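You operate a simulated robot arm through the tools that you are given. There is no shell and no other tool. Be economical: measure what you need, move in short steps, check, and stop when the job is done.

The job below is to be done with a simulated robot arm. You get a single attempt, and the scene is never put back.

## Task
Put the box marked soft away, stop to 20 cm, table light off.
Fine: it goes from the bench into the table drawer; shut the drawer.

Only the result counts: the job must be done as asked and must still hold three seconds after the hand-in. Knocking over, shifting, dropping, spilling or breaking anything else fails it.

## Robot
A 6-joint arm with a two-finger gripper on a trunk, on a base that drives. Base frame: it is fixed to the floor where the robot stands at the start and does not move with it; the origin is under the middle of the robot, x ahead of it, y to its left, z up; the surface under the hand at the start is at about z = 0.84. Units: m, degrees, N and s.
Its first joint turns from -166.0 to 166.0 degrees. Places, roughly: black stop [0.6, -0.3, 0.8]; green switch [0.6, 0.5, 0.8]; inside of the table drawer [0.9, -0.1, 0.7]; table dial [0.6, 0.3, 0.7]; table drawer [0.8, -0.1, 0.7]; white box [0.75, 1, 0.75]. Payload 2.54 kg.
Tool frame: the origin (TCP) lies between the finger pads and is the grasp point; the fingertips stand 0.03 m ahead of it; z points along the fingers, y is the line along which they close. The gripper opens to 0.116 m. The gripper's body begins 0.095 m behind the TCP.
Orientation is that of the tool frame in the base frame, as a unit quaternion [x, y, z, w]. With the fingers straight down and closing along the base's y, the tool's x points along the base's -x, its y along +y and its z along -z.

## Interface
- The arm moves only by the tool jog_arm. Its argument "rows" is a list of rows, each an object of numbers (a shift or turn left out is 0, a gripper value left out holds the last): "tx", "ty", "tz": the shift along the tool's x, y, z in m; "ax", "ay", "az": the turn, a rotation vector about the tool's x, y, z in degrees; "gripper": the opening, from 0 (shut) to 1 (fully open). In form: [{"tx": .., "ty": .., "tz": .., "ax": .., "ay": .., "az": .., "gripper": ..}, ...]. A call has 1 to 10 rows; each row shifts and turns the commanded pose from where the row before left it, along the tool's axes as they then stand. Rows are played at 5 a second. More than 0.05 m and 8.6 degrees between two rows, or a gripper value outside its range, and nothing of the call is played. A pose out of reach is approached as far as the arm can. The call stops where the force on the tool passes 60 N (or 10 N more than at its start, if that is more) or the arm is blocked; 0.2 s more then pass. Each finger travels about 0.072 m/s and halts on what it meets, pressing with about 42 N; the grip force reading is that of the motor and also rises with nothing between the fingers. The clock runs only during rows and for 0.2 s after the last one: add rows that do not move to give the fingers time. It gives the time, the measured TCP pose, the force on the tool (base axes), the opening and the grip force at its end, in the units of the frame above (readings bear some noise), with the torque about the TCP (base axes, N m) and any sound that the robot's microphone picked up.
- Cameras (640 x 400 px; columns grow to the right, rows downward): "scene" is now at [-0.035, 0.134, 1.4041]; the picture's right is [-0.16, -0.99, 0.00], its down [-0.61, 0.10, -0.78] and it looks along [0.77, -0.13, -0.62] (base axes); focal length 254 px, centre (320, 200). "wrist" rides on the gripper at [0.069, -0.015, -0.122] in the tool frame; the picture's right is [0.21, 0.98, 0.00], its down [-0.83, 0.18, -0.53] and it looks along [-0.52, 0.11, 0.85] (tool axes); focal length 251 px, centre (320, 200). There is no depth. A picture from a camera that has moved, and an enlarged one, comes with that camera's place and axes in the base frame and with its lens.
- capture(camera): a new picture of that camera. The clock stands still meanwhile.
- roll_base(legs): drives the robot by 1 to 6 legs, each [ahead, left, turn to the left] in m, m and degrees, along the robot's own axes; the way and the turn of a leg run together, so that a leg with both is an arc; at most 1.5 m and 180 degrees a leg. The arm and the cameras ride along, it lands a little off, and it stops where it bumps. It gives what a move gives.
- head_to(pan, tilt): turns the head with the scene camera to pan (to the left, within 120 degrees either way) and tilt (down, from -29 to 69), counted from straight ahead of the robot. It gives what a move gives.
- zoom(camera, box): a new picture of the part [left, top, right, bottom] of that camera's present view, enlarged. The clock stands still meanwhile.
- sign_off(): hands the job in; it is judged then, once.

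Work in short steps. Places have to be worked out from the pictures, the camera data and where the tool is seen: move nearer, look again, correct. Check each grasp and each placing, and mend what went wrong. You have 120 turns and 78 pictures in all, those below and enlarged ones among them. Open the gripper and draw the arm clear of the work before you hand the job in, unless the task says otherwise; then end with one line.

The tools are called by a JSON object that holds its "name" and its "arguments". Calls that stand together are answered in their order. jog_arm: Moves the arm, as the interface text tells. Its arguments: {"type":"object","properties":{"rows":{"type":"array"}},"required":["rows"]} The other tools are called the same way: roll_base (legs) drives the base; head_to (pan, tilt) turns the head that bears the scene camera; capture (camera) takes a picture; zoom (camera, box) takes an enlarged picture of a part of a camera's view; sign_off () hands the job in.

At the start:

```text
time_s: 0.0
tool_pos: [0.6753, -0.0579, 0.9628]
tcp_rot: [0.0, 1.0, 0.0, 0.0]
force: [-0.5, -1.3, 0.5]
ft_torque: [0.02, 0.02, -0.04]
grip_width: 0.1159
grip_force: 0.0
robot x, y, heading: [-0.0005, -0.005, 0.1]
head pan, tilt: [-9.4, 38.4]
```

scene: 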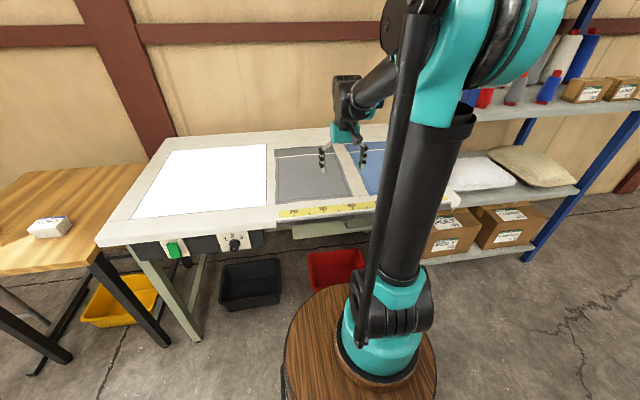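
wrist: 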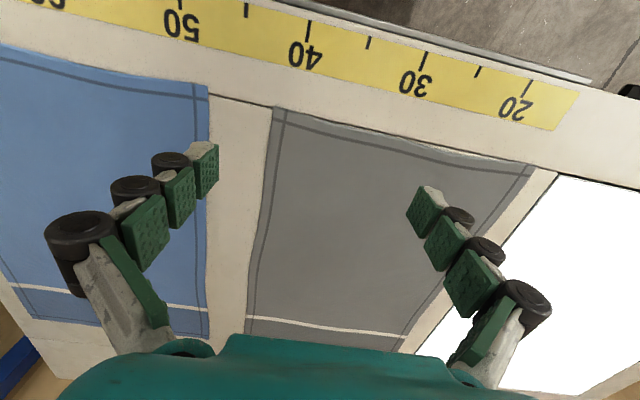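

The pictures show the light table, the bench at left with a white box, the ruler and the green switch. I look more closely at the box, switch and ruler.

{"name": "zoom", "arguments": {"camera": "scene", "box": [100, 190, 300, 315]}}

{"name": "zoom", "arguments": {"camera": "scene", "box": [0, 180, 120, 255]}}

{"name": "zoom", "arguments": {"camera": "scene", "box": [270, 180, 470, 305]}}

```text
3.20 times, centred on (200, 252) of scene
camera zoom: at [-0.035, 0.134, 1.4041], right [-0.16, -0.99, 0.0], down [-0.61, 0.1, -0.78], along [0.77, -0.13, -0.62], focal length 814 px, centre (704, 32)
```

zoom: 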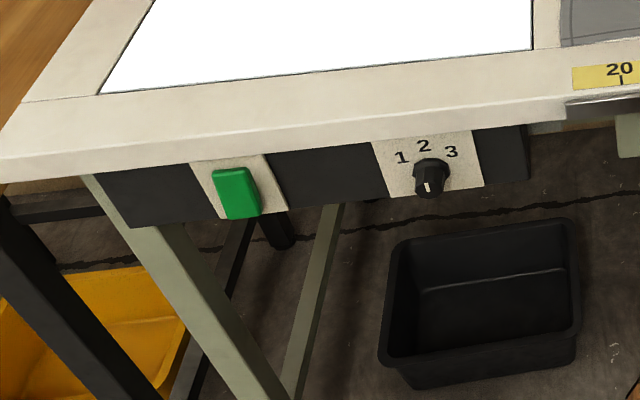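

```text
5.33 times, centred on (60, 218) of scene
camera zoom: at [-0.035, 0.134, 1.4041], right [-0.16, -0.99, 0.0], down [-0.61, 0.1, -0.78], along [0.77, -0.13, -0.62], focal length 1356 px, centre (1707, 107)
```

zoom: 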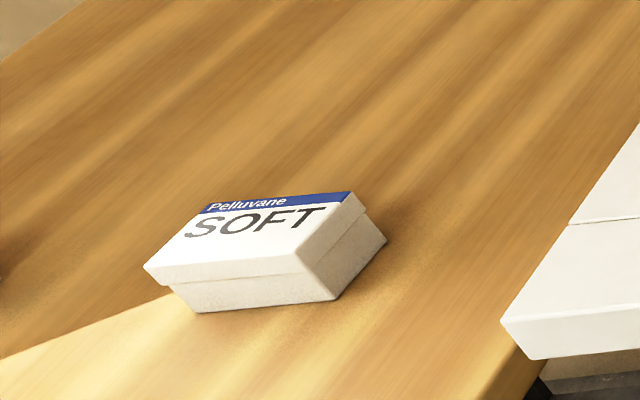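

```text
3.20 times, centred on (370, 242) of scene
camera zoom: at [-0.035, 0.134, 1.4041], right [-0.16, -0.99, 0.0], down [-0.61, 0.1, -0.78], along [0.77, -0.13, -0.62], focal length 814 px, centre (160, 64)
```

zoom: 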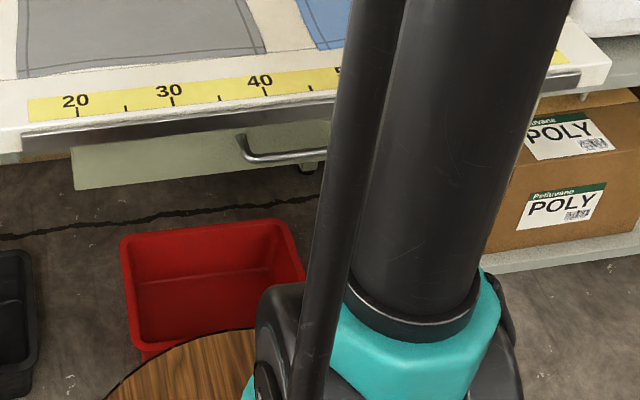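

The box reads SOFT; the ruler's 20 mark is near y≈0.115, and the drawer handle sits under the table edge. I move the hand right to see the stop, which the arm hides from the scene camera.

{"name": "jog_arm", "arguments": {"rows": [{"tz": -0.04, "ty": -0.02}, {"ty": -0.05}, {"ty": -0.05}, {"ty": -0.05, "tx": 0.03}, {"ty": -0.04, "tx": 0.04}, {"tx": 0.04}]}}

{"name": "capture", "arguments": {"camera": "wrist"}}

{"name": "capture", "arguments": {"camera": "scene"}}

```text
refused: row 4 steps farther than a row can; nothing moved
```

```text
72 pictures are left
camera wrist: at [0.6059, -0.0709, 1.0836], right [-0.21, 0.98, 0.0], down [0.83, 0.18, 0.53], along [0.52, 0.11, -0.85], focal length 251 px, centre (320, 200)
```

wrist: 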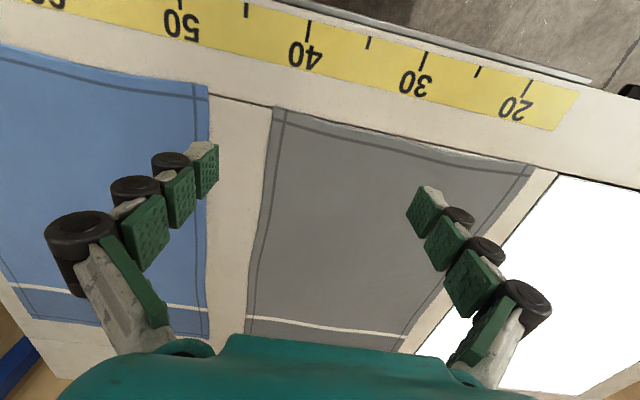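

```text
71 pictures are left
camera scene: at [-0.035, 0.134, 1.4041], right [-0.16, -0.99, 0.0], down [-0.61, 0.1, -0.78], along [0.77, -0.13, -0.62], focal length 254 px, centre (320, 200)
```

scene: 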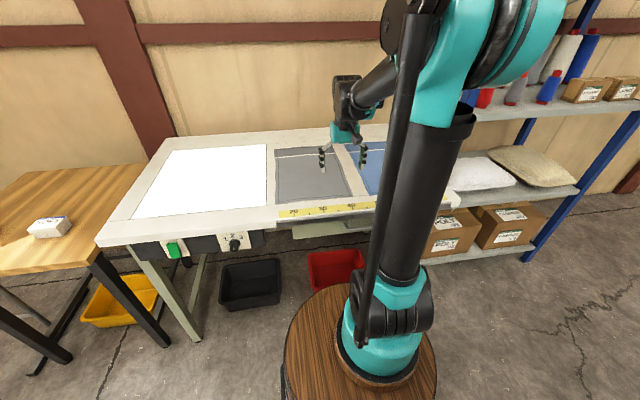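

Step size was too big in one row, nothing moved. I repeat with smaller steps and look with the wrist camera only.

{"name": "jog_arm", "arguments": {"rows": [{"tz": -0.04, "ty": -0.02}, {"ty": -0.05}, {"ty": -0.05}, {"ty": -0.05}, {"ty": -0.03, "tx": 0.03}, {"tx": 0.04}, {"tx": 0.04}]}}

{"name": "capture", "arguments": {"camera": "wrist"}}

```text
time_s: 1.6
tool_pos: [0.5645, -0.2584, 1.0049]
tcp_rot: [0.0, 1.0, -0.001, 0.0]
force: [-0.2, -0.4, 0.1]
ft_torque: [0.02, 0.01, 0.0]
grip_width: 0.1162
grip_force: 0.0
robot x, y, heading: [-0.0011, -0.0006, -0.4]
head pan, tilt: [-9.4, 38.4]
```

```text
70 pictures are left
camera wrist: at [0.4963, -0.2715, 1.1242], right [-0.22, 0.98, 0.0], down [0.83, 0.18, 0.53], along [0.52, 0.11, -0.85], focal length 251 px, centre (320, 200)
```

wrist: 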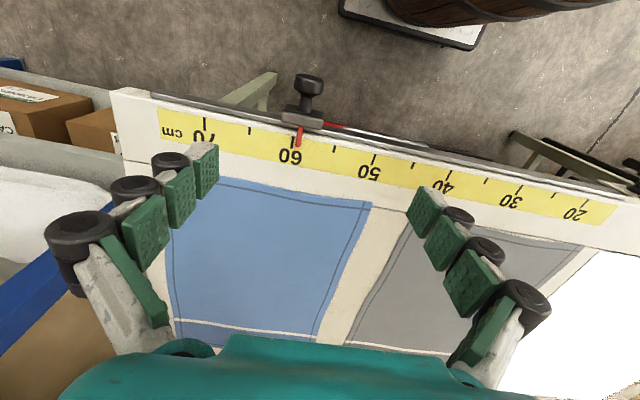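

The stop is on the front rail with a red pointer at about 59. I zoom in on it.

{"name": "zoom", "arguments": {"camera": "wrist", "box": [240, 60, 400, 160]}}

```text
4.00 times, centred on (320, 110) of wrist
camera zoom: at [0.4963, -0.2715, 1.1242], right [-0.22, 0.98, 0.0], down [0.83, 0.18, 0.53], along [0.52, 0.11, -0.85], focal length 1006 px, centre (320, 560)
```

zoom: 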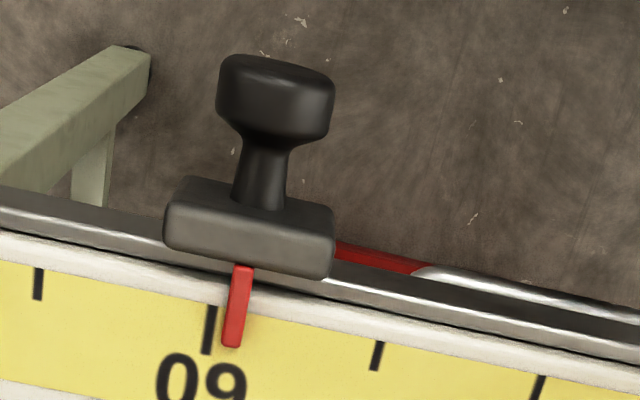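

The knob juts from the carriage toward the robot, near (0.535, -0.276, ~0.82), pointer ≈59.2. I move above it and lower, then look again to triangulate its height.

{"name": "jog_arm", "arguments": {"rows": [{"ty": -0.018, "tx": 0.027}, {"tz": 0.04}, {"tz": 0.04}, {}]}}

{"name": "capture", "arguments": {"camera": "wrist"}}

```text
time_s: 2.6
tool_pos: [0.5363, -0.2751, 0.922]
tcp_rot: [-0.001, 1.0, 0.0, 0.0]
force: [0.4, 0.5, 0.7]
ft_torque: [0.0, -0.02, -0.01]
grip_width: 0.1163
grip_force: 0.1
robot x, y, heading: [-0.0021, -0.0009, 0.1]
head pan, tilt: [-9.4, 38.4]
```

```text
68 pictures are left
camera wrist: at [0.4683, -0.2892, 1.0432], right [-0.21, 0.98, 0.0], down [0.83, 0.18, 0.53], along [0.52, 0.11, -0.85], focal length 251 px, centre (320, 200)
```

wrist: 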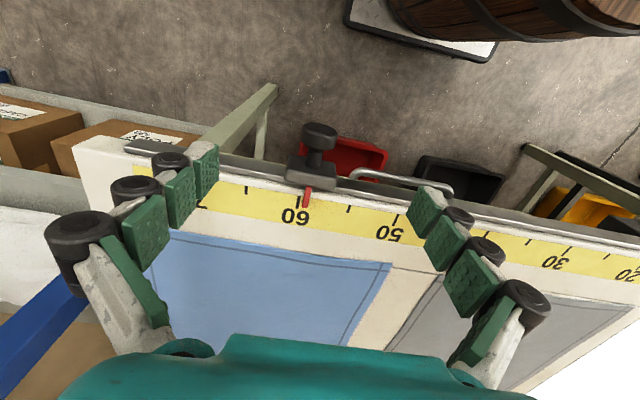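

Triangulating gives the knob head at about (0.541, -0.275, 0.805). I lower the open fingers around it.

{"name": "jog_arm", "arguments": {"rows": [{"tx": -0.005, "tz": 0.03}, {"tz": 0.03}, {"tz": 0.03}, {"tz": 0.02}, {}]}}

{"name": "capture", "arguments": {"camera": "wrist"}}

```text
time_s: 3.8
tool_pos: [0.5425, -0.2747, 0.8132]
tcp_rot: [0.0, 1.0, 0.0, 0.0]
force: [0.2, 0.1, 0.7]
ft_torque: [-0.03, 0.02, 0.01]
grip_width: 0.1162
grip_force: 0.1
robot x, y, heading: [0.0019, -0.0014, -0.1]
head pan, tilt: [-9.4, 38.4]
```

```text
67 pictures are left
camera wrist: at [0.4743, -0.2893, 0.9339], right [-0.21, 0.98, 0.0], down [0.83, 0.18, 0.53], along [0.52, 0.11, -0.85], focal length 251 px, centre (320, 200)
```

wrist: 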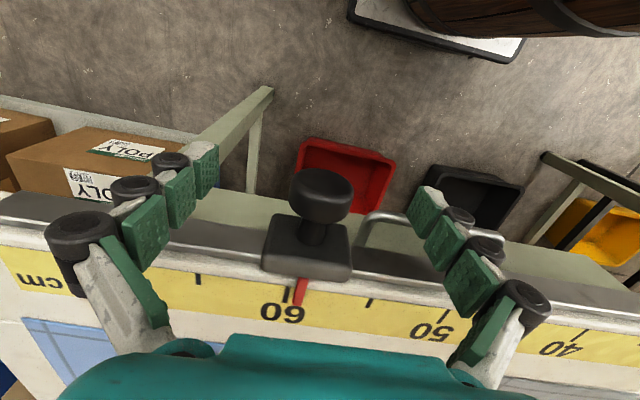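

The knob head lies exactly at the TCP's projection. I close the gripper on it.

{"name": "jog_arm", "arguments": {"rows": [{"gripper": 0.5}, {"gripper": 0.2}, {"gripper": 0.15}, {"gripper": 0.1}, {}, {}]}}

{"name": "capture", "arguments": {"camera": "wrist"}}

```text
time_s: 5.2
tool_pos: [0.5436, -0.2737, 0.8141]
tcp_rot: [0.0, 1.0, -0.001, 0.0]
force: [-0.8, 0.7, -1.9]
ft_torque: [0.02, -0.04, 0.03]
grip_width: 0.0291
grip_force: 45.0
robot x, y, heading: [0.0027, -0.0018, -0.2]
head pan, tilt: [-9.4, 38.4]
```

```text
66 pictures are left
camera wrist: at [0.4743, -0.2893, 0.9341], right [-0.21, 0.98, 0.0], down [0.83, 0.18, 0.53], along [0.52, 0.11, -0.85], focal length 251 px, centre (320, 200)
```

wrist: 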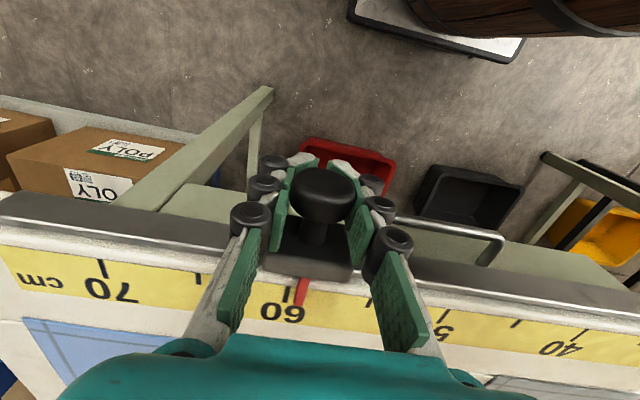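

The knob is gripped (width 0.029). I drag it a first 0.06 m in +y.

{"name": "jog_arm", "arguments": {"rows": [{"ty": 0.02}, {"ty": 0.02}, {"ty": 0.02}, {}]}}

{"name": "capture", "arguments": {"camera": "wrist"}}

```text
time_s: 6.2
tool_pos: [0.5427, -0.2152, 0.8134]
tcp_rot: [0.0, 1.0, 0.001, 0.0]
force: [8.3, -0.4, 13.9]
ft_torque: [0.01, -0.07, 0.04]
grip_width: 0.0292
grip_force: 45.2
robot x, y, heading: [0.0042, -0.0022, -0.1]
head pan, tilt: [-9.4, 38.4]
```

```text
65 pictures are left
camera wrist: at [0.4741, -0.2289, 0.9339], right [-0.21, 0.98, 0.0], down [0.83, 0.18, 0.53], along [0.52, 0.11, -0.84], focal length 251 px, centre (320, 200)
```

wrist: 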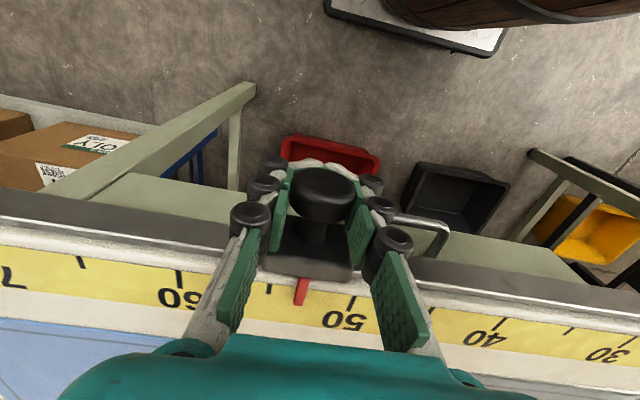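

The stop slides along; reading ≈53. I continue and watch the side force.

{"name": "jog_arm", "arguments": {"rows": [{"ty": 0.03}, {"ty": 0.03}, {"ty": 0.03}, {"ty": 0.03}, {}]}}

```text
time_s: 7.4
tool_pos: [0.5434, -0.093, 0.8128]
tcp_rot: [0.0, 1.0, -0.001, 0.0]
force: [4.8, -1.4, -1.1]
ft_torque: [-0.02, -0.33, -0.01]
grip_width: 0.0291
grip_force: 45.0
robot x, y, heading: [-0.0002, 0.0014, -0.1]
head pan, tilt: [-9.4, 38.4]
```

Forces are low. I go 0.19 m further and then read the scale.

{"name": "jog_arm", "arguments": {"rows": [{"ty": 0.03}, {"ty": 0.03}, {"ty": 0.03}, {"ty": 0.03}, {"ty": 0.03}, {"ty": 0.03}, {"ty": 0.015}, {}]}}

{"name": "zoom", "arguments": {"camera": "wrist", "box": [220, 200, 420, 325]}}

```text
time_s: 9.2
tool_pos: [0.5421, 0.1009, 0.8135]
tcp_rot: [0.0, 1.0, 0.001, 0.0]
force: [4.7, -1.4, -23.0]
ft_torque: [-0.01, -0.02, 0.01]
grip_width: 0.0291
grip_force: 45.5
robot x, y, heading: [-0.0044, -0.0008, 0.1]
head pan, tilt: [-9.4, 38.4]
```

```text
3.20 times, centred on (320, 262) of wrist
camera zoom: at [0.4735, 0.0868, 0.9334], right [-0.21, 0.98, 0.0], down [0.83, 0.18, 0.53], along [0.52, 0.11, -0.85], focal length 805 px, centre (320, 0)
```

zoom: 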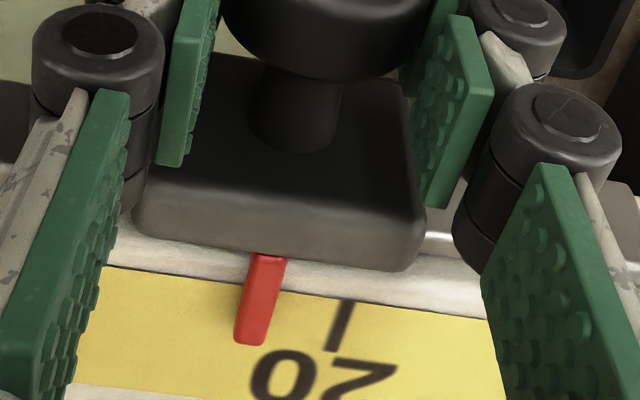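

Pointer is about 16 mm short of the 20 tick. I move 0.015 and re-read.

{"name": "jog_arm", "arguments": {"rows": [{"ty": 0.01}, {"ty": 0.005}, {}]}}

{"name": "zoom", "arguments": {"camera": "wrist", "box": [270, 250, 370, 312]}}

```text
time_s: 10.0
tool_pos: [0.5413, 0.1148, 0.8125]
tcp_rot: [0.0, 1.0, -0.001, -0.001]
force: [-2.4, -0.9, -25.7]
ft_torque: [-0.02, 0.11, -0.09]
grip_width: 0.0292
grip_force: 45.7
robot x, y, heading: [-0.0006, 0.0016, 0.1]
head pan, tilt: [-9.4, 38.4]
```

```text
6.40 times, centred on (320, 281) of wrist
camera zoom: at [0.4736, 0.1012, 0.9335], right [-0.21, 0.98, 0.0], down [0.83, 0.18, 0.53], along [0.52, 0.11, -0.85], focal length 1609 px, centre (320, -318)
```

zoom: 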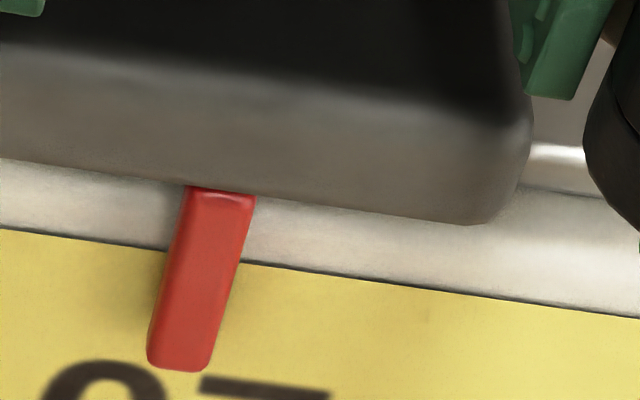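

The tick is hidden under the pointer; relative to the numerals it seems 1–2 mm short. I nudge 1.3 mm and view a wider crop.

{"name": "jog_arm", "arguments": {"rows": [{"ty": 0.0013}, {}, {}]}}

{"name": "zoom", "arguments": {"camera": "wrist", "box": [260, 255, 380, 330]}}

```text
time_s: 10.8
tool_pos: [0.5422, 0.1166, 0.8132]
tcp_rot: [0.0, 1.0, 0.0, 0.0]
force: [-7.3, 0.5, -21.0]
ft_torque: [-0.01, 0.09, -0.03]
grip_width: 0.0292
grip_force: 44.8
robot x, y, heading: [-0.0003, -0.0032, -0.0]
head pan, tilt: [-9.4, 38.4]
```

```text
5.33 times, centred on (320, 292) of wrist
camera zoom: at [0.4735, 0.1024, 0.9335], right [-0.21, 0.98, 0.0], down [0.83, 0.18, 0.53], along [0.52, 0.11, -0.85], focal length 1341 px, centre (320, -293)
```

zoom: 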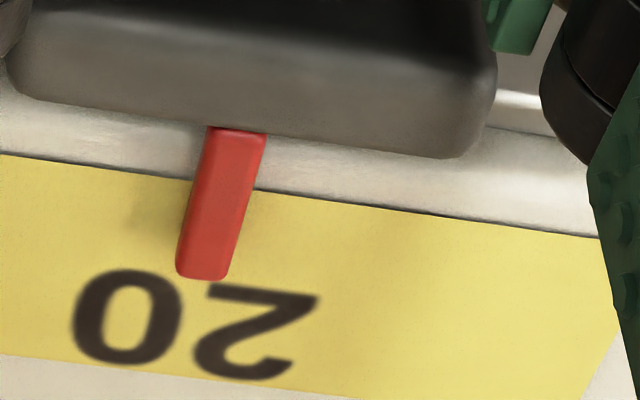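

Pointer now lines up with the numerals. I release and rise, to view it from a different angle.

{"name": "jog_arm", "arguments": {"rows": [{"gripper": 0.5}, {"gripper": 0.8}, {"gripper": 1.0}, {"tz": -0.03}, {"tz": -0.04}, {"tz": -0.04}, {"ty": 0.014}]}}

{"name": "zoom", "arguments": {"camera": "wrist", "box": [260, 130, 380, 205]}}

```text
time_s: 12.4
tool_pos: [0.5423, 0.1297, 0.9231]
tcp_rot: [0.0, 1.0, -0.001, 0.0]
force: [0.6, 0.2, 0.1]
ft_torque: [0.0, -0.04, 0.03]
grip_width: 0.116
grip_force: 0.0
robot x, y, heading: [-0.0001, 0.0034, 0.2]
head pan, tilt: [-9.4, 38.4]
```

```text
5.33 times, centred on (320, 168) of wrist
camera zoom: at [0.4737, 0.1157, 1.0435], right [-0.21, 0.98, 0.0], down [0.83, 0.18, 0.53], along [0.52, 0.11, -0.85], focal length 1341 px, centre (320, 373)
```

zoom: 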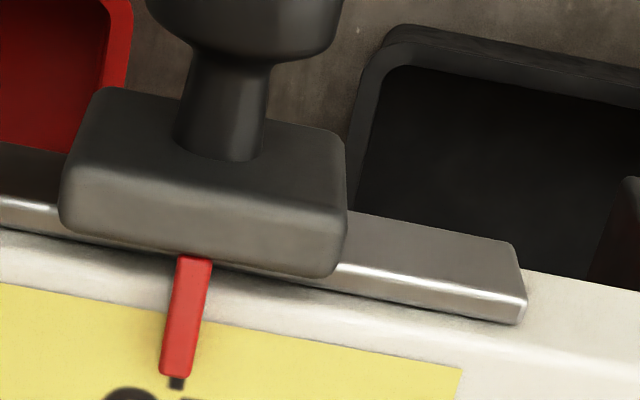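

The tick peeks out aligned with the pointer within under 1 mm: stop is set. Next I move toward the green switch (≈(0.57, 0.50, 0.78)) to view it.

{"name": "jog_arm", "arguments": {"rows": [{"tx": 0.045}, {"tx": 0.045}, {"ty": 0.05}, {"ty": 0.05}, {"ty": 0.05}, {"ty": 0.05}, {"ty": 0.05}, {"ty": 0.05}, {"ty": 0.05}, {"tz": 0.04, "gripper": 0.0}]}}

{"name": "jog_arm", "arguments": {"rows": [{"tz": 0.04}, {}, {}, {}]}}

{"name": "capture", "arguments": {"camera": "wrist"}}

```text
time_s: 14.6
tool_pos: [0.4509, 0.4799, 0.8824]
tcp_rot: [0.001, 1.0, -0.001, -0.001]
force: [-0.7, -0.2, 0.5]
ft_torque: [0.03, -0.01, 0.02]
grip_width: 0.0641
grip_force: 2.8
robot x, y, heading: [0.0008, 0.0029, 0.0]
head pan, tilt: [-9.4, 38.4]
```

```text
time_s: 15.6
tool_pos: [0.4518, 0.4795, 0.8428]
tcp_rot: [0.001, 1.0, 0.0, 0.0]
force: [-0.1, -0.2, -0.5]
ft_torque: [-0.02, 0.03, -0.01]
grip_width: 0.0
grip_force: 28.7
robot x, y, heading: [0.0049, -0.0007, -0.0]
head pan, tilt: [-9.4, 38.4]
```

```text
60 pictures are left
camera wrist: at [0.3833, 0.4663, 0.963], right [-0.21, 0.98, 0.0], down [0.83, 0.18, 0.53], along [0.52, 0.11, -0.85], focal length 251 px, centre (320, 200)
```

wrist: 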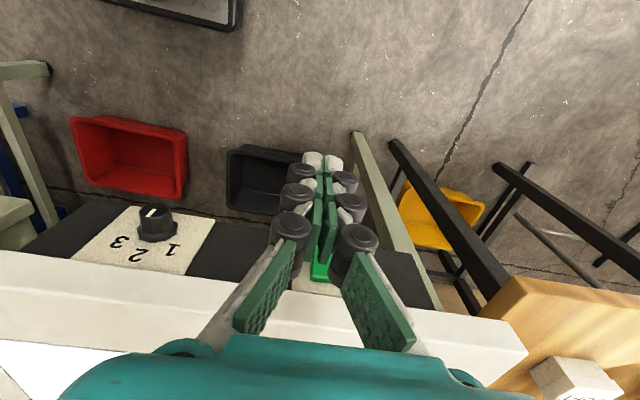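

The fingers hide the switch. I shift right (−y) by 0.09 to see it.

{"name": "jog_arm", "arguments": {"rows": [{"ty": -0.045}, {"ty": -0.045}, {}]}}

{"name": "capture", "arguments": {"camera": "wrist"}}

{"name": "zoom", "arguments": {"camera": "wrist", "box": [360, 200, 520, 300]}}

```text
time_s: 16.4
tool_pos: [0.4517, 0.3888, 0.8429]
tcp_rot: [0.0, 1.0, 0.0, -0.001]
force: [0.7, 1.3, 0.4]
ft_torque: [0.0, 0.05, 0.0]
grip_width: 0.0
grip_force: 28.8
robot x, y, heading: [-0.0038, -0.0014, -0.0]
head pan, tilt: [-9.4, 38.4]
```

```text
59 pictures are left
camera wrist: at [0.3836, 0.3756, 0.9631], right [-0.21, 0.98, 0.0], down [0.83, 0.18, 0.53], along [0.52, 0.11, -0.85], focal length 251 px, centre (320, 200)
```

wrist: 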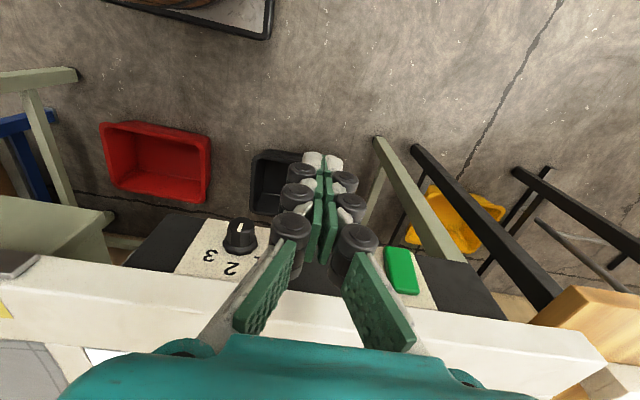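

```text
4.00 times, centred on (440, 250) of wrist
camera zoom: at [0.3836, 0.3756, 0.9631], right [-0.21, 0.98, 0.0], down [0.83, 0.18, 0.53], along [0.52, 0.11, -0.85], focal length 1006 px, centre (-160, 0)
```

zoom: 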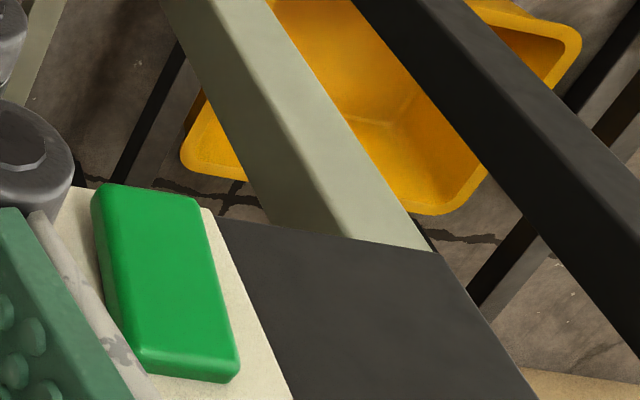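

The switch spans about z 0.715–0.79 near y≈0.51. I zoom the scene view on it to see which end of the rocker stands out.

{"name": "zoom", "arguments": {"camera": "scene", "box": [155, 230, 205, 262]}}

{"name": "head_to", "arguments": {"pan": 20, "tilt": 38}}

{"name": "capture", "arguments": {"camera": "scene"}}

```text
12.50 times, centred on (180, 246) of scene
camera zoom: at [-0.035, 0.1341, 1.4041], right [-0.16, -0.99, 0.0], down [-0.61, 0.1, -0.78], along [0.77, -0.13, -0.62], focal length 3179 px, centre (2070, -375)
```

zoom: 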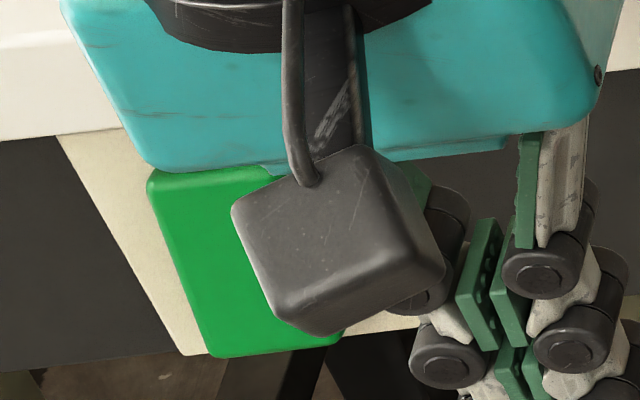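

```text
time_s: 17.3
tool_pos: [0.4521, 0.3906, 0.8421]
tcp_rot: [0.0, 1.0, 0.0, 0.001]
force: [0.0, -0.3, -0.3]
ft_torque: [-0.02, 0.0, 0.0]
grip_width: 0.0002
grip_force: 29.1
robot x, y, heading: [0.001, -0.0026, -0.3]
head pan, tilt: [20.0, 38.0]
```

```text
56 pictures are left
camera scene: at [-0.0388, 0.1776, 1.4047], right [0.34, -0.94, 0.0], down [-0.58, -0.21, -0.79], along [0.74, 0.27, -0.62], focal length 254 px, centre (320, 200)
```

scene: 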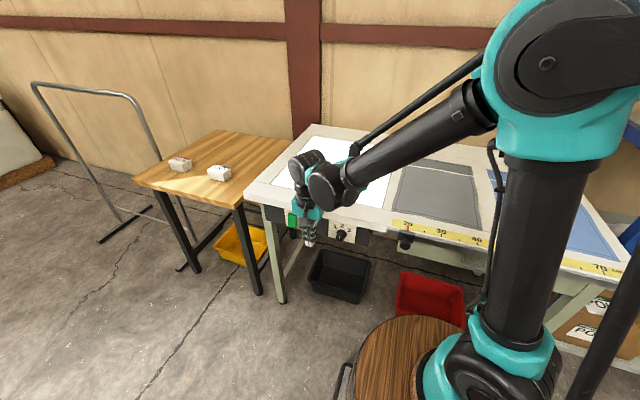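

The lower end overhangs the plate, so it's the raised end of the rocker. I tilt the tool 60° forward to poke it with the closed fingertips, lining up at y≈0.512, z≈0.735.

{"name": "jog_arm", "arguments": {"rows": [{"ay": -8.5, "ty": 0.0175}, {"ay": -8.5, "ty": 0.0175}, {"ay": -8.5, "ty": 0.0175}, {"ay": -8.5, "ty": 0.0175}, {"ay": -8.5, "ty": 0.0175}, {"ay": -8.5, "ty": 0.0175}, {"ay": -8.5, "ty": 0.0165}, {}]}}

{"name": "capture", "arguments": {"camera": "wrist"}}

```text
time_s: 19.1
tool_pos: [0.4514, 0.5117, 0.843]
tcp_rot: [0.0, 0.868, 0.0, 0.497]
force: [0.2, 0.1, -0.7]
ft_torque: [-0.02, -0.02, 0.0]
grip_width: 0.0
grip_force: 28.3
robot x, y, heading: [-0.0033, -0.0015, -0.1]
head pan, tilt: [20.0, 38.0]
```

```text
55 pictures are left
camera wrist: at [0.312, 0.4979, 0.8441], right [-0.11, 0.98, -0.18], down [-0.04, 0.18, 0.98], along [0.99, 0.11, 0.02], focal length 251 px, centre (320, 200)
```

wrist: 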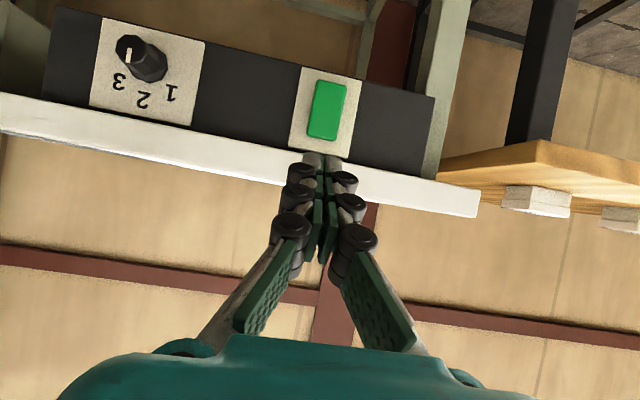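

Good frontal view. I zoom on the switch to check the tilt.

{"name": "zoom", "arguments": {"camera": "wrist", "box": [280, 55, 376, 115]}}

{"name": "zoom", "arguments": {"camera": "scene", "box": [270, 200, 318, 230]}}

```text
6.67 times, centred on (328, 85) of wrist
camera zoom: at [0.312, 0.4979, 0.8441], right [-0.11, 0.98, -0.18], down [-0.04, 0.18, 0.98], along [0.99, 0.11, 0.02], focal length 1676 px, centre (267, 967)
```

zoom: 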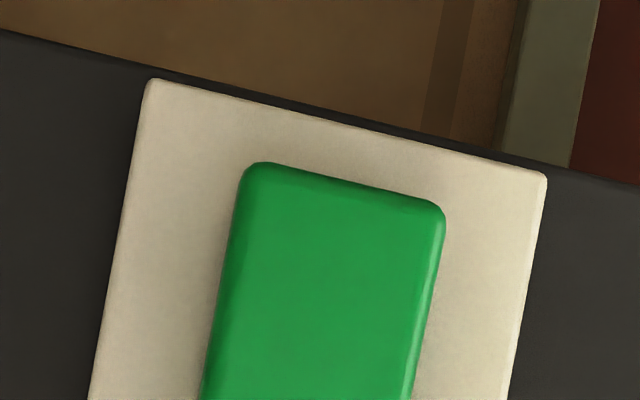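

```text
13.33 times, centred on (294, 215) of scene
camera zoom: at [-0.0389, 0.1778, 1.4047], right [0.34, -0.94, 0.0], down [-0.58, -0.21, -0.79], along [0.74, 0.27, -0.62], focal length 3391 px, centre (667, 0)
```

zoom: 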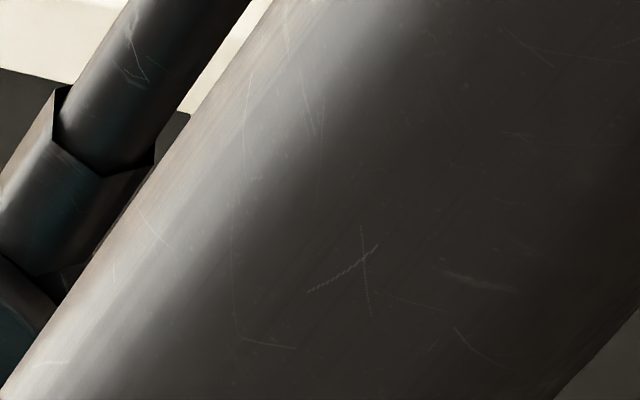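

I move to the pre-press position with fingertips at about (0.546, 0.517, 0.737).

{"name": "jog_arm", "arguments": {"rows": [{"tz": 0.0263, "tx": 0.0112, "ty": 0.005}, {"tz": 0.0263, "tx": 0.0112}, {"tz": 0.0263, "tx": 0.0112}, {"tz": 0.0263, "tx": 0.0112}, {}]}}

{"name": "capture", "arguments": {"camera": "wrist"}}

```text
time_s: 20.3
tool_pos: [0.5212, 0.5176, 0.7505]
tcp_rot: [-0.001, 0.868, 0.0, 0.496]
force: [0.1, 0.2, 0.6]
ft_torque: [-0.03, 0.0, 0.01]
grip_width: 0.0001
grip_force: 28.6
robot x, y, heading: [-0.0026, -0.0023, -0.3]
head pan, tilt: [20.0, 38.0]
```

```text
52 pictures are left
camera wrist: at [0.3812, 0.5026, 0.7519], right [-0.11, 0.98, -0.18], down [-0.04, 0.18, 0.98], along [0.99, 0.11, 0.02], focal length 251 px, centre (320, 200)
```

wrist: 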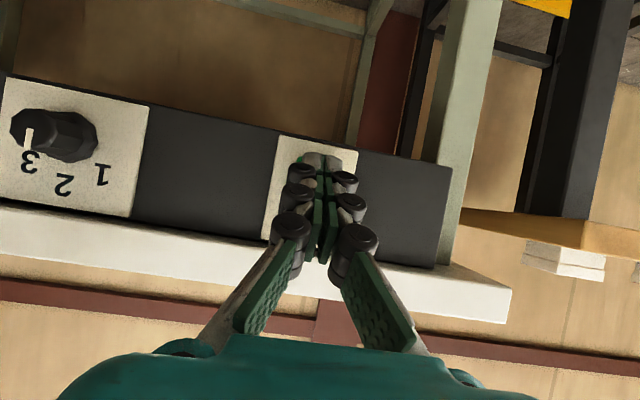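

Tips are lined up over the lower end. I push slowly in +x.

{"name": "jog_arm", "arguments": {"rows": [{"tz": 0.00862, "tx": -0.00507}, {"tz": 0.00862, "tx": -0.00507}, {"tz": 0.00431, "tx": -0.00254}, {"tz": 0.00431, "tx": -0.00254}]}}

```text
time_s: 21.3
tool_pos: [0.5505, 0.517, 0.7519]
tcp_rot: [0.0, 0.868, 0.0, 0.496]
force: [-2.5, -0.8, 0.5]
ft_torque: [-0.03, 0.01, -0.02]
grip_width: 0.0059
grip_force: 28.4
robot x, y, heading: [-0.0006, 0.0039, 0.1]
head pan, tilt: [20.0, 38.0]
```

Light contact (−2.5 N). I push a bit more.

{"name": "jog_arm", "arguments": {"rows": [{"tz": 0.00345, "tx": -0.002}, {"tz": 0.00345, "tx": -0.002}, {}]}}

{"name": "capture", "arguments": {"camera": "scene"}}

```text
time_s: 22.2
tool_pos: [0.5538, 0.5177, 0.7496]
tcp_rot: [-0.001, 0.869, 0.001, 0.495]
force: [-8.6, -1.6, -0.4]
ft_torque: [0.0, 0.07, -0.05]
grip_width: 0.006
grip_force: 28.7
robot x, y, heading: [-0.0041, -0.0011, -0.2]
head pan, tilt: [20.0, 38.0]
heard: click
stopped in row 3: the force on the tool passed its limit at 62 N (the readings are from after the stop); the commanded pose is now the measured one
```

```text
51 pictures are left
camera scene: at [-0.0399, 0.1776, 1.4047], right [0.34, -0.94, 0.0], down [-0.58, -0.21, -0.79], along [0.74, 0.27, -0.62], focal length 254 px, centre (320, 200)
```

scene: 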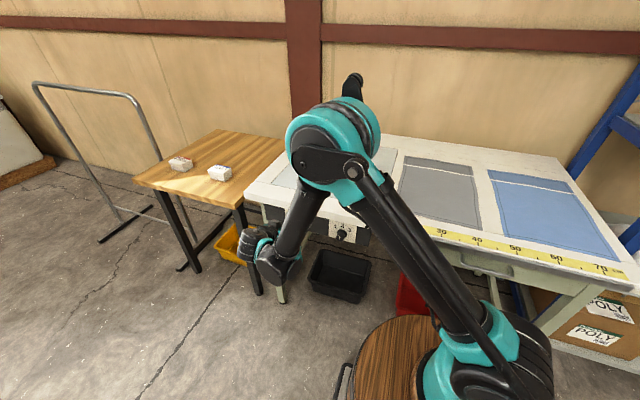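

A click was heard and the panel looks grey. I retreat in −x and check.

{"name": "jog_arm", "arguments": {"rows": [{"tz": -0.0172, "tx": 0.0101}, {"tz": -0.0345, "tx": 0.0203}, {"tz": -0.0345, "tx": 0.0203}, {"tx": -0.04}, {"tx": -0.04}, {"tx": -0.04}]}}

{"name": "capture", "arguments": {"camera": "scene"}}

{"name": "capture", "arguments": {"camera": "wrist"}}

```text
time_s: 23.6
tool_pos: [0.5155, 0.5176, 0.8546]
tcp_rot: [-0.001, 0.87, 0.001, 0.494]
force: [-0.3, 0.4, -0.9]
ft_torque: [0.01, 0.0, -0.02]
grip_width: 0.0001
grip_force: 29.0
robot x, y, heading: [-0.0024, -0.0004, 0.0]
head pan, tilt: [20.0, 38.0]
```

```text
50 pictures are left
camera scene: at [-0.0397, 0.1777, 1.4047], right [0.34, -0.94, 0.0], down [-0.58, -0.21, -0.79], along [0.74, 0.27, -0.62], focal length 254 px, centre (320, 200)
```

scene: 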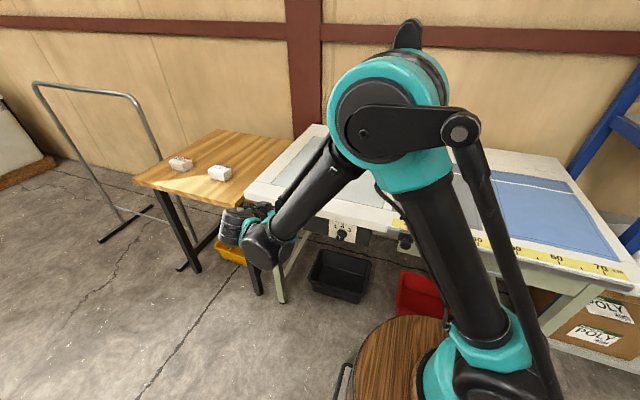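

```text
49 pictures are left
camera wrist: at [0.3755, 0.5037, 0.8556], right [-0.11, 0.98, -0.18], down [-0.04, 0.18, 0.98], along [0.99, 0.12, 0.02], focal length 251 px, centre (320, 200)
```

wrist: 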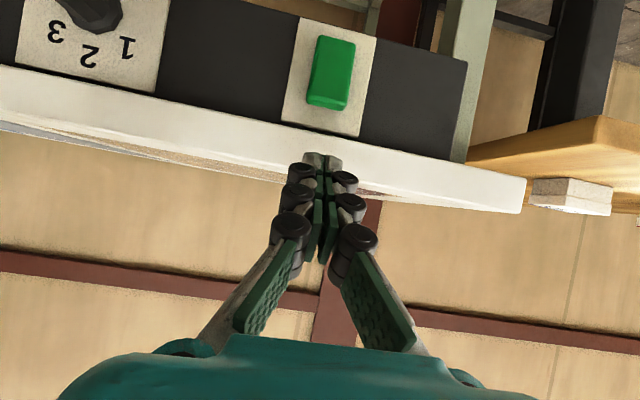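

The panel looks off. Before backing the base up (to give the drawer room), I check the floor behind the robot.

{"name": "head_to", "arguments": {"pan": 120, "tilt": 40}}

{"name": "capture", "arguments": {"camera": "scene"}}

{"name": "head_to", "arguments": {"pan": -120, "tilt": 40}}

{"name": "capture", "arguments": {"camera": "scene"}}

```text
time_s: 25.4
tool_pos: [0.5159, 0.5186, 0.8535]
tcp_rot: [-0.002, 0.869, 0.001, 0.494]
force: [-0.2, -0.1, -0.7]
ft_torque: [-0.01, 0.01, -0.04]
grip_width: 0.0
grip_force: 28.7
robot x, y, heading: [-0.0033, 0.0023, 0.0]
head pan, tilt: [120.0, 40.0]
```

```text
48 pictures are left
camera scene: at [-0.1632, 0.2217, 1.4017], right [0.87, 0.5, 0.0], down [0.32, -0.56, -0.77], along [-0.38, 0.66, -0.64], focal length 254 px, centre (320, 200)
```

scene: 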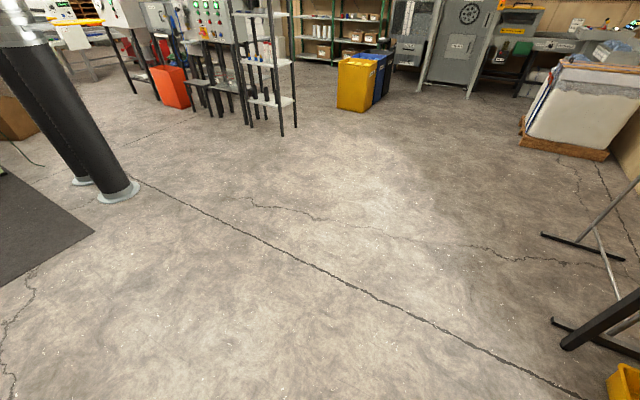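

```text
time_s: 28.8
tool_pos: [0.516, 0.5175, 0.8548]
tcp_rot: [-0.002, 0.869, 0.001, 0.495]
force: [-0.2, -0.1, -0.7]
ft_torque: [0.0, 0.0, -0.01]
grip_width: 0.0
grip_force: 28.7
robot x, y, heading: [-0.0018, -0.0019, 0.1]
head pan, tilt: [-120.0, 40.0]
```

```text
47 pictures are left
camera scene: at [-0.1631, 0.0744, 1.4017], right [-0.87, 0.5, 0.0], down [0.32, 0.56, -0.77], along [-0.38, -0.66, -0.64], focal length 254 px, centre (320, 200)
```

scene: 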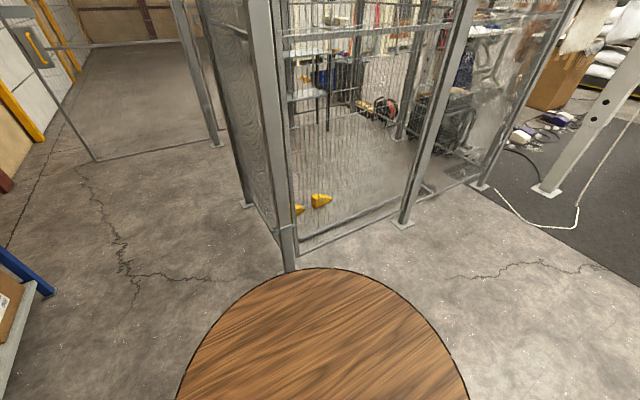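

Behind is clear. I back up 0.25 m and turn the head to the drawer.

{"name": "roll_base", "arguments": {"legs": [[-0.25, 0, 0]]}}

{"name": "head_to", "arguments": {"pan": 0, "tilt": 38}}

{"name": "capture", "arguments": {"camera": "scene"}}

```text
time_s: 30.6
tool_pos: [0.2623, 0.5176, 0.8548]
tcp_rot: [-0.003, 0.869, 0.002, 0.494]
force: [-0.2, 0.1, -0.2]
ft_torque: [0.03, -0.02, 0.0]
grip_width: 0.0
grip_force: 28.8
robot x, y, heading: [-0.2508, 0.0025, 0.1]
head pan, tilt: [-120.0, 40.0]
```

```text
time_s: 32.6
tool_pos: [0.2619, 0.519, 0.853]
tcp_rot: [-0.002, 0.869, 0.0, 0.495]
force: [-0.3, -0.7, 0.3]
ft_torque: [0.01, -0.03, -0.01]
grip_width: 0.0
grip_force: 28.6
robot x, y, heading: [-0.2519, 0.0014, 0.1]
head pan, tilt: [0.0, 38.0]
```

```text
46 pictures are left
camera scene: at [-0.2863, 0.1474, 1.4047], right [0.0, -1.0, 0.0], down [-0.62, 0.0, -0.79], along [0.79, 0.0, -0.62], focal length 254 px, centre (320, 200)
```

scene: 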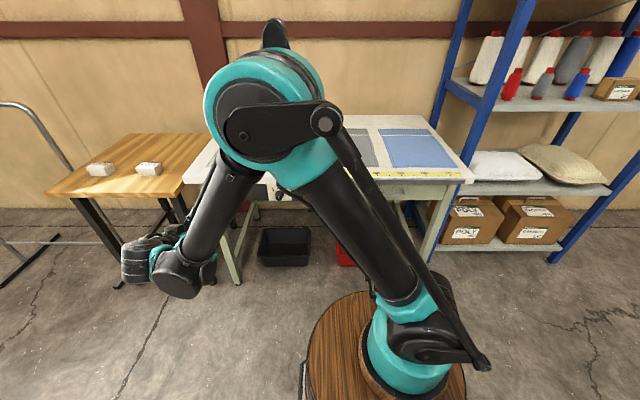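

The arm blocks the drawer here. I bring the hand level (pointing ahead) and slide it across to y≈−0.1 to look at the handle with the wrist camera.

{"name": "jog_arm", "arguments": {"rows": [{"ay": -7.5, "ty": -0.045}, {"ay": -7.5, "ty": -0.045}, {"ay": -7.5, "ty": -0.045}, {"ay": -7.5, "ty": -0.045}, {"ty": -0.05}, {"ty": -0.05}, {"ty": -0.05}, {"ty": -0.05}, {"ty": -0.05}, {"ty": -0.05}]}}

{"name": "jog_arm", "arguments": {"rows": [{"ty": -0.05}, {"ty": -0.04}, {"ty": -0.04, "gripper": 0.6}, {"tx": 0.03}, {"tx": 0.03}, {"tx": 0.03}, {"tz": 0.03}, {}]}}

{"name": "capture", "arguments": {"camera": "wrist"}}

```text
time_s: 35.0
tool_pos: [0.2909, 0.1365, 1.0026]
tcp_rot: [-0.002, 0.712, 0.002, 0.703]
force: [-0.6, -0.5, -0.2]
ft_torque: [-0.02, -0.02, 0.02]
grip_width: 0.0
grip_force: 28.3
out of reach, approached as far as the arm can: row 3, 4, 5, 6, 7, 8, 9
robot x, y, heading: [-0.249, -0.0015, 0.4]
head pan, tilt: [0.0, 38.0]
stopped in row 10: the arm was blocked; the commanded pose is now the measured one
```

```text
time_s: 36.0
tool_pos: [0.3537, 0.0388, 1.0302]
tcp_rot: [-0.004, 0.713, 0.003, 0.701]
force: [0.6, -0.3, -0.7]
ft_torque: [0.01, -0.06, 0.01]
grip_width: 0.07
grip_force: 0.4
out of reach, approached as far as the arm can: row 4
robot x, y, heading: [-0.2529, -0.0001, 0.2]
head pan, tilt: [0.0, 38.0]
stopped in row 4: the arm was blocked; the commanded pose is now the measured one
```

```text
45 pictures are left
camera wrist: at [0.2316, 0.0241, 0.9607], right [-0.01, 0.98, -0.22], down [-0.52, 0.18, 0.83], along [0.85, 0.12, 0.51], focal length 251 px, centre (320, 200)
```

wrist: 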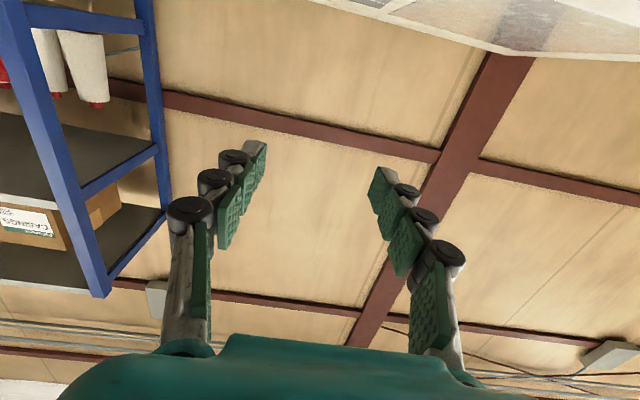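

That pose is too close to the body for a level hand. I extend forward and to the right, then lower.

{"name": "jog_arm", "arguments": {"rows": [{"tz": 0.04, "ty": -0.02}, {"tz": 0.04, "ty": -0.02}, {"tz": 0.03, "ty": -0.03}, {"ty": -0.04}, {"ty": -0.03}, {}]}}

{"name": "jog_arm", "arguments": {"rows": [{"tx": 0.04}, {"tx": 0.04}, {"tx": 0.04}, {"tx": 0.04}, {"tx": 0.04}, {}]}}

{"name": "capture", "arguments": {"camera": "wrist"}}

```text
time_s: 37.4
tool_pos: [0.4651, -0.1012, 1.0284]
tcp_rot: [-0.003, 0.712, 0.002, 0.702]
force: [-0.5, -0.1, -0.6]
ft_torque: [-0.03, 0.01, 0.02]
grip_width: 0.0694
grip_force: 0.1
robot x, y, heading: [-0.2553, 0.0014, 0.2]
head pan, tilt: [0.0, 38.0]
```

```text
time_s: 38.8
tool_pos: [0.4823, -0.1045, 0.9856]
tcp_rot: [-0.003, 0.713, 0.002, 0.702]
force: [0.4, 0.2, 0.1]
ft_torque: [0.01, 0.0, -0.02]
grip_width: 0.0695
grip_force: 0.1
out of reach, approached as far as the arm can: row 2, 3, 4, 5
robot x, y, heading: [-0.2547, -0.0032, 0.4]
head pan, tilt: [0.0, 38.0]
```

```text
44 pictures are left
camera wrist: at [0.3596, -0.1204, 0.9172], right [-0.01, 0.98, -0.21], down [-0.52, 0.18, 0.84], along [0.85, 0.12, 0.51], focal length 251 px, centre (320, 200)
```

wrist: 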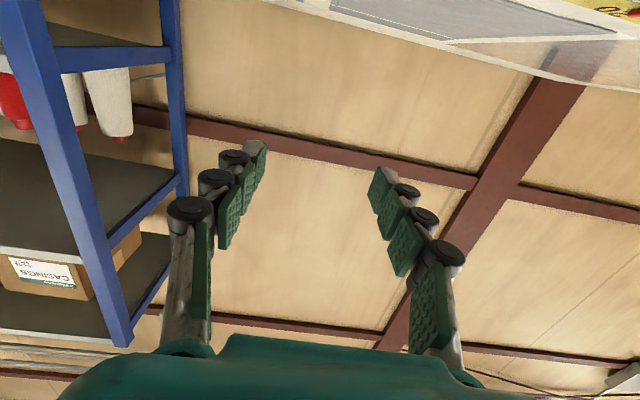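

A level hand can't get that low. I go back to the 60° tilt, which worked at this height before.

{"name": "jog_arm", "arguments": {"rows": [{"ay": 7.5}, {"ay": 7.5}, {"ay": 7.5}, {"ay": 7.5}, {}, {}]}}

{"name": "capture", "arguments": {"camera": "wrist"}}

```text
time_s: 40.2
tool_pos: [0.4819, -0.1055, 0.9853]
tcp_rot: [-0.003, 0.87, 0.002, 0.494]
force: [-0.3, -0.1, -0.6]
ft_torque: [-0.03, -0.02, 0.05]
grip_width: 0.0694
grip_force: 0.0
robot x, y, heading: [-0.2472, -0.0018, 0.5]
head pan, tilt: [0.0, 38.0]
```

```text
43 pictures are left
camera wrist: at [0.3424, -0.1202, 0.9875], right [-0.12, 0.98, -0.18], down [-0.03, 0.18, 0.98], along [0.99, 0.12, 0.01], focal length 251 px, centre (320, 200)
```

wrist: 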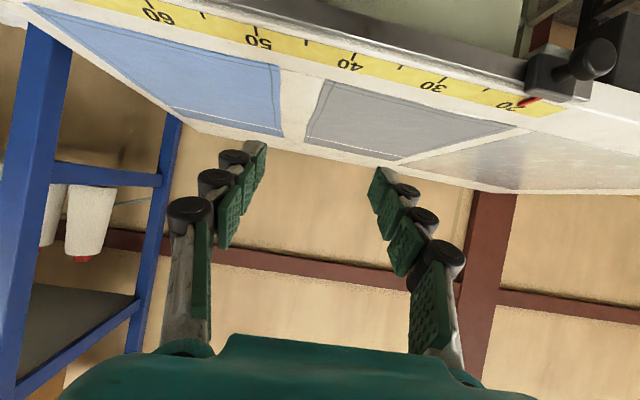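

Light panel is off and the stop is seen at 20. I lower to about z 0.76 in front of the drawer.

{"name": "jog_arm", "arguments": {"rows": [{"tz": 0.019, "tx": 0.041}, {"tz": 0.019, "tx": 0.041}, {"tz": 0.019, "tx": 0.041}, {"tz": 0.019, "tx": 0.041}, {"tz": 0.019, "tx": 0.041}, {}]}}

{"name": "capture", "arguments": {"camera": "wrist"}}

```text
time_s: 41.6
tool_pos: [0.4865, -0.1133, 0.8549]
tcp_rot: [-0.004, 0.871, 0.003, 0.492]
force: [-0.1, -0.1, 0.2]
ft_torque: [0.02, 0.0, -0.01]
grip_width: 0.0699
grip_force: 0.0
out of reach, approached as far as the arm can: row 3, 4, 5
robot x, y, heading: [-0.2492, 0.0009, 0.1]
head pan, tilt: [0.0, 38.0]
```

```text
42 pictures are left
camera wrist: at [0.3459, -0.1268, 0.8553], right [-0.12, 0.98, -0.18], down [-0.03, 0.18, 0.98], along [0.99, 0.12, 0.01], focal length 251 px, centre (320, 200)
```

wrist: 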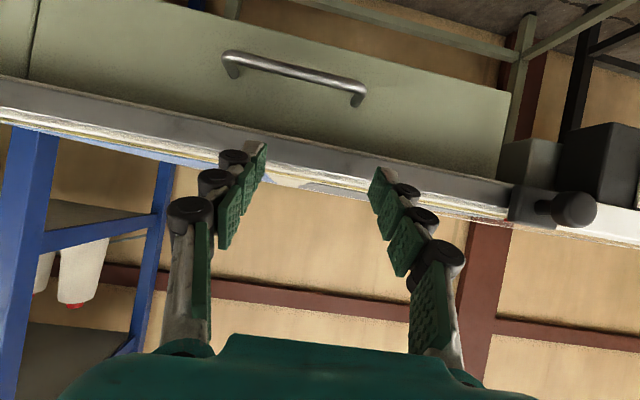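

Triangulation puts the handle bar at about (0.605, −0.145, 0.738), tucked under the table edge. Reach is limited so near the trunk, so I back up another 0.2 m.

{"name": "roll_base", "arguments": {"legs": [[-0.2, 0, 0]]}}

{"name": "jog_arm", "arguments": {"rows": [{"tz": 0.0345, "tx": -0.0203}, {"tz": 0.0345, "tx": -0.0203}, {"tz": 0.0345, "tx": -0.0203}, {"tz": 0.0203, "tx": 0.0345}, {"tz": 0.0203, "tx": 0.0345}, {"tz": 0.0203, "tx": 0.0345}, {}]}}

```text
time_s: 43.2
tool_pos: [0.2851, -0.1124, 0.8534]
tcp_rot: [-0.003, 0.87, 0.001, 0.492]
force: [-0.1, 0.5, -0.3]
ft_torque: [-0.03, -0.01, -0.01]
grip_width: 0.0696
grip_force: 0.2
robot x, y, heading: [-0.4515, -0.0066, 0.1]
head pan, tilt: [0.0, 38.0]
```

```text
time_s: 44.8
tool_pos: [0.4342, -0.1163, 0.7724]
tcp_rot: [-0.004, 0.871, 0.003, 0.491]
force: [0.6, 0.2, 0.2]
ft_torque: [0.03, -0.03, 0.0]
grip_width: 0.0696
grip_force: 0.1
out of reach, approached as far as the arm can: row 5, 6
robot x, y, heading: [-0.4531, 0.0022, 0.1]
head pan, tilt: [0.0, 38.0]
```

Better reach. I now roll the hand 90° so the fingers close vertically on the bar.

{"name": "jog_arm", "arguments": {"rows": [{"az": 8.18}, {"az": 8.18}, {"az": 8.18}, {"az": 8.18}, {"az": 8.18}, {"az": 8.18}, {"az": 8.18}, {"az": 8.18}, {"az": 8.18}, {"az": 8.18}]}}

{"name": "jog_arm", "arguments": {"rows": [{"az": 8.2}, {"ax": 7.5}, {"ax": 7.5}, {}]}}

{"name": "capture", "arguments": {"camera": "wrist"}}

```text
time_s: 47.0
tool_pos: [0.3556, -0.3418, 0.7795]
tcp_rot: [0.391, 0.739, 0.317, 0.448]
force: [-0.4, 0.4, -0.1]
ft_torque: [-0.01, 0.03, 0.01]
grip_width: 0.0699
grip_force: 0.0
out of reach, approached as far as the arm can: row 2, 3, 4, 5, 6, 7, 8, 9, 10
robot x, y, heading: [-0.4533, 0.0001, 0.3]
head pan, tilt: [0.0, 38.0]
```

```text
time_s: 48.0
tool_pos: [0.3317, -0.3658, 0.7805]
tcp_rot: [0.396, 0.761, 0.273, 0.435]
force: [0.4, -1.0, -0.4]
ft_torque: [-0.02, 0.0, -0.01]
grip_width: 0.0695
grip_force: 0.0
out of reach, approached as far as the arm can: row 1, 2, 3
robot x, y, heading: [-0.4527, -0.0006, 0.0]
head pan, tilt: [0.0, 38.0]
```

```text
41 pictures are left
camera wrist: at [0.1989, -0.3234, 0.7937], right [0.29, 0.7, 0.65], down [-0.15, -0.64, 0.76], along [0.95, -0.32, -0.08], focal length 251 px, centre (320, 200)
```

wrist: 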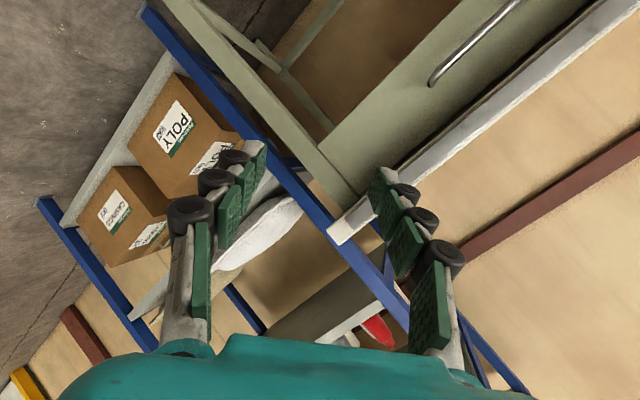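

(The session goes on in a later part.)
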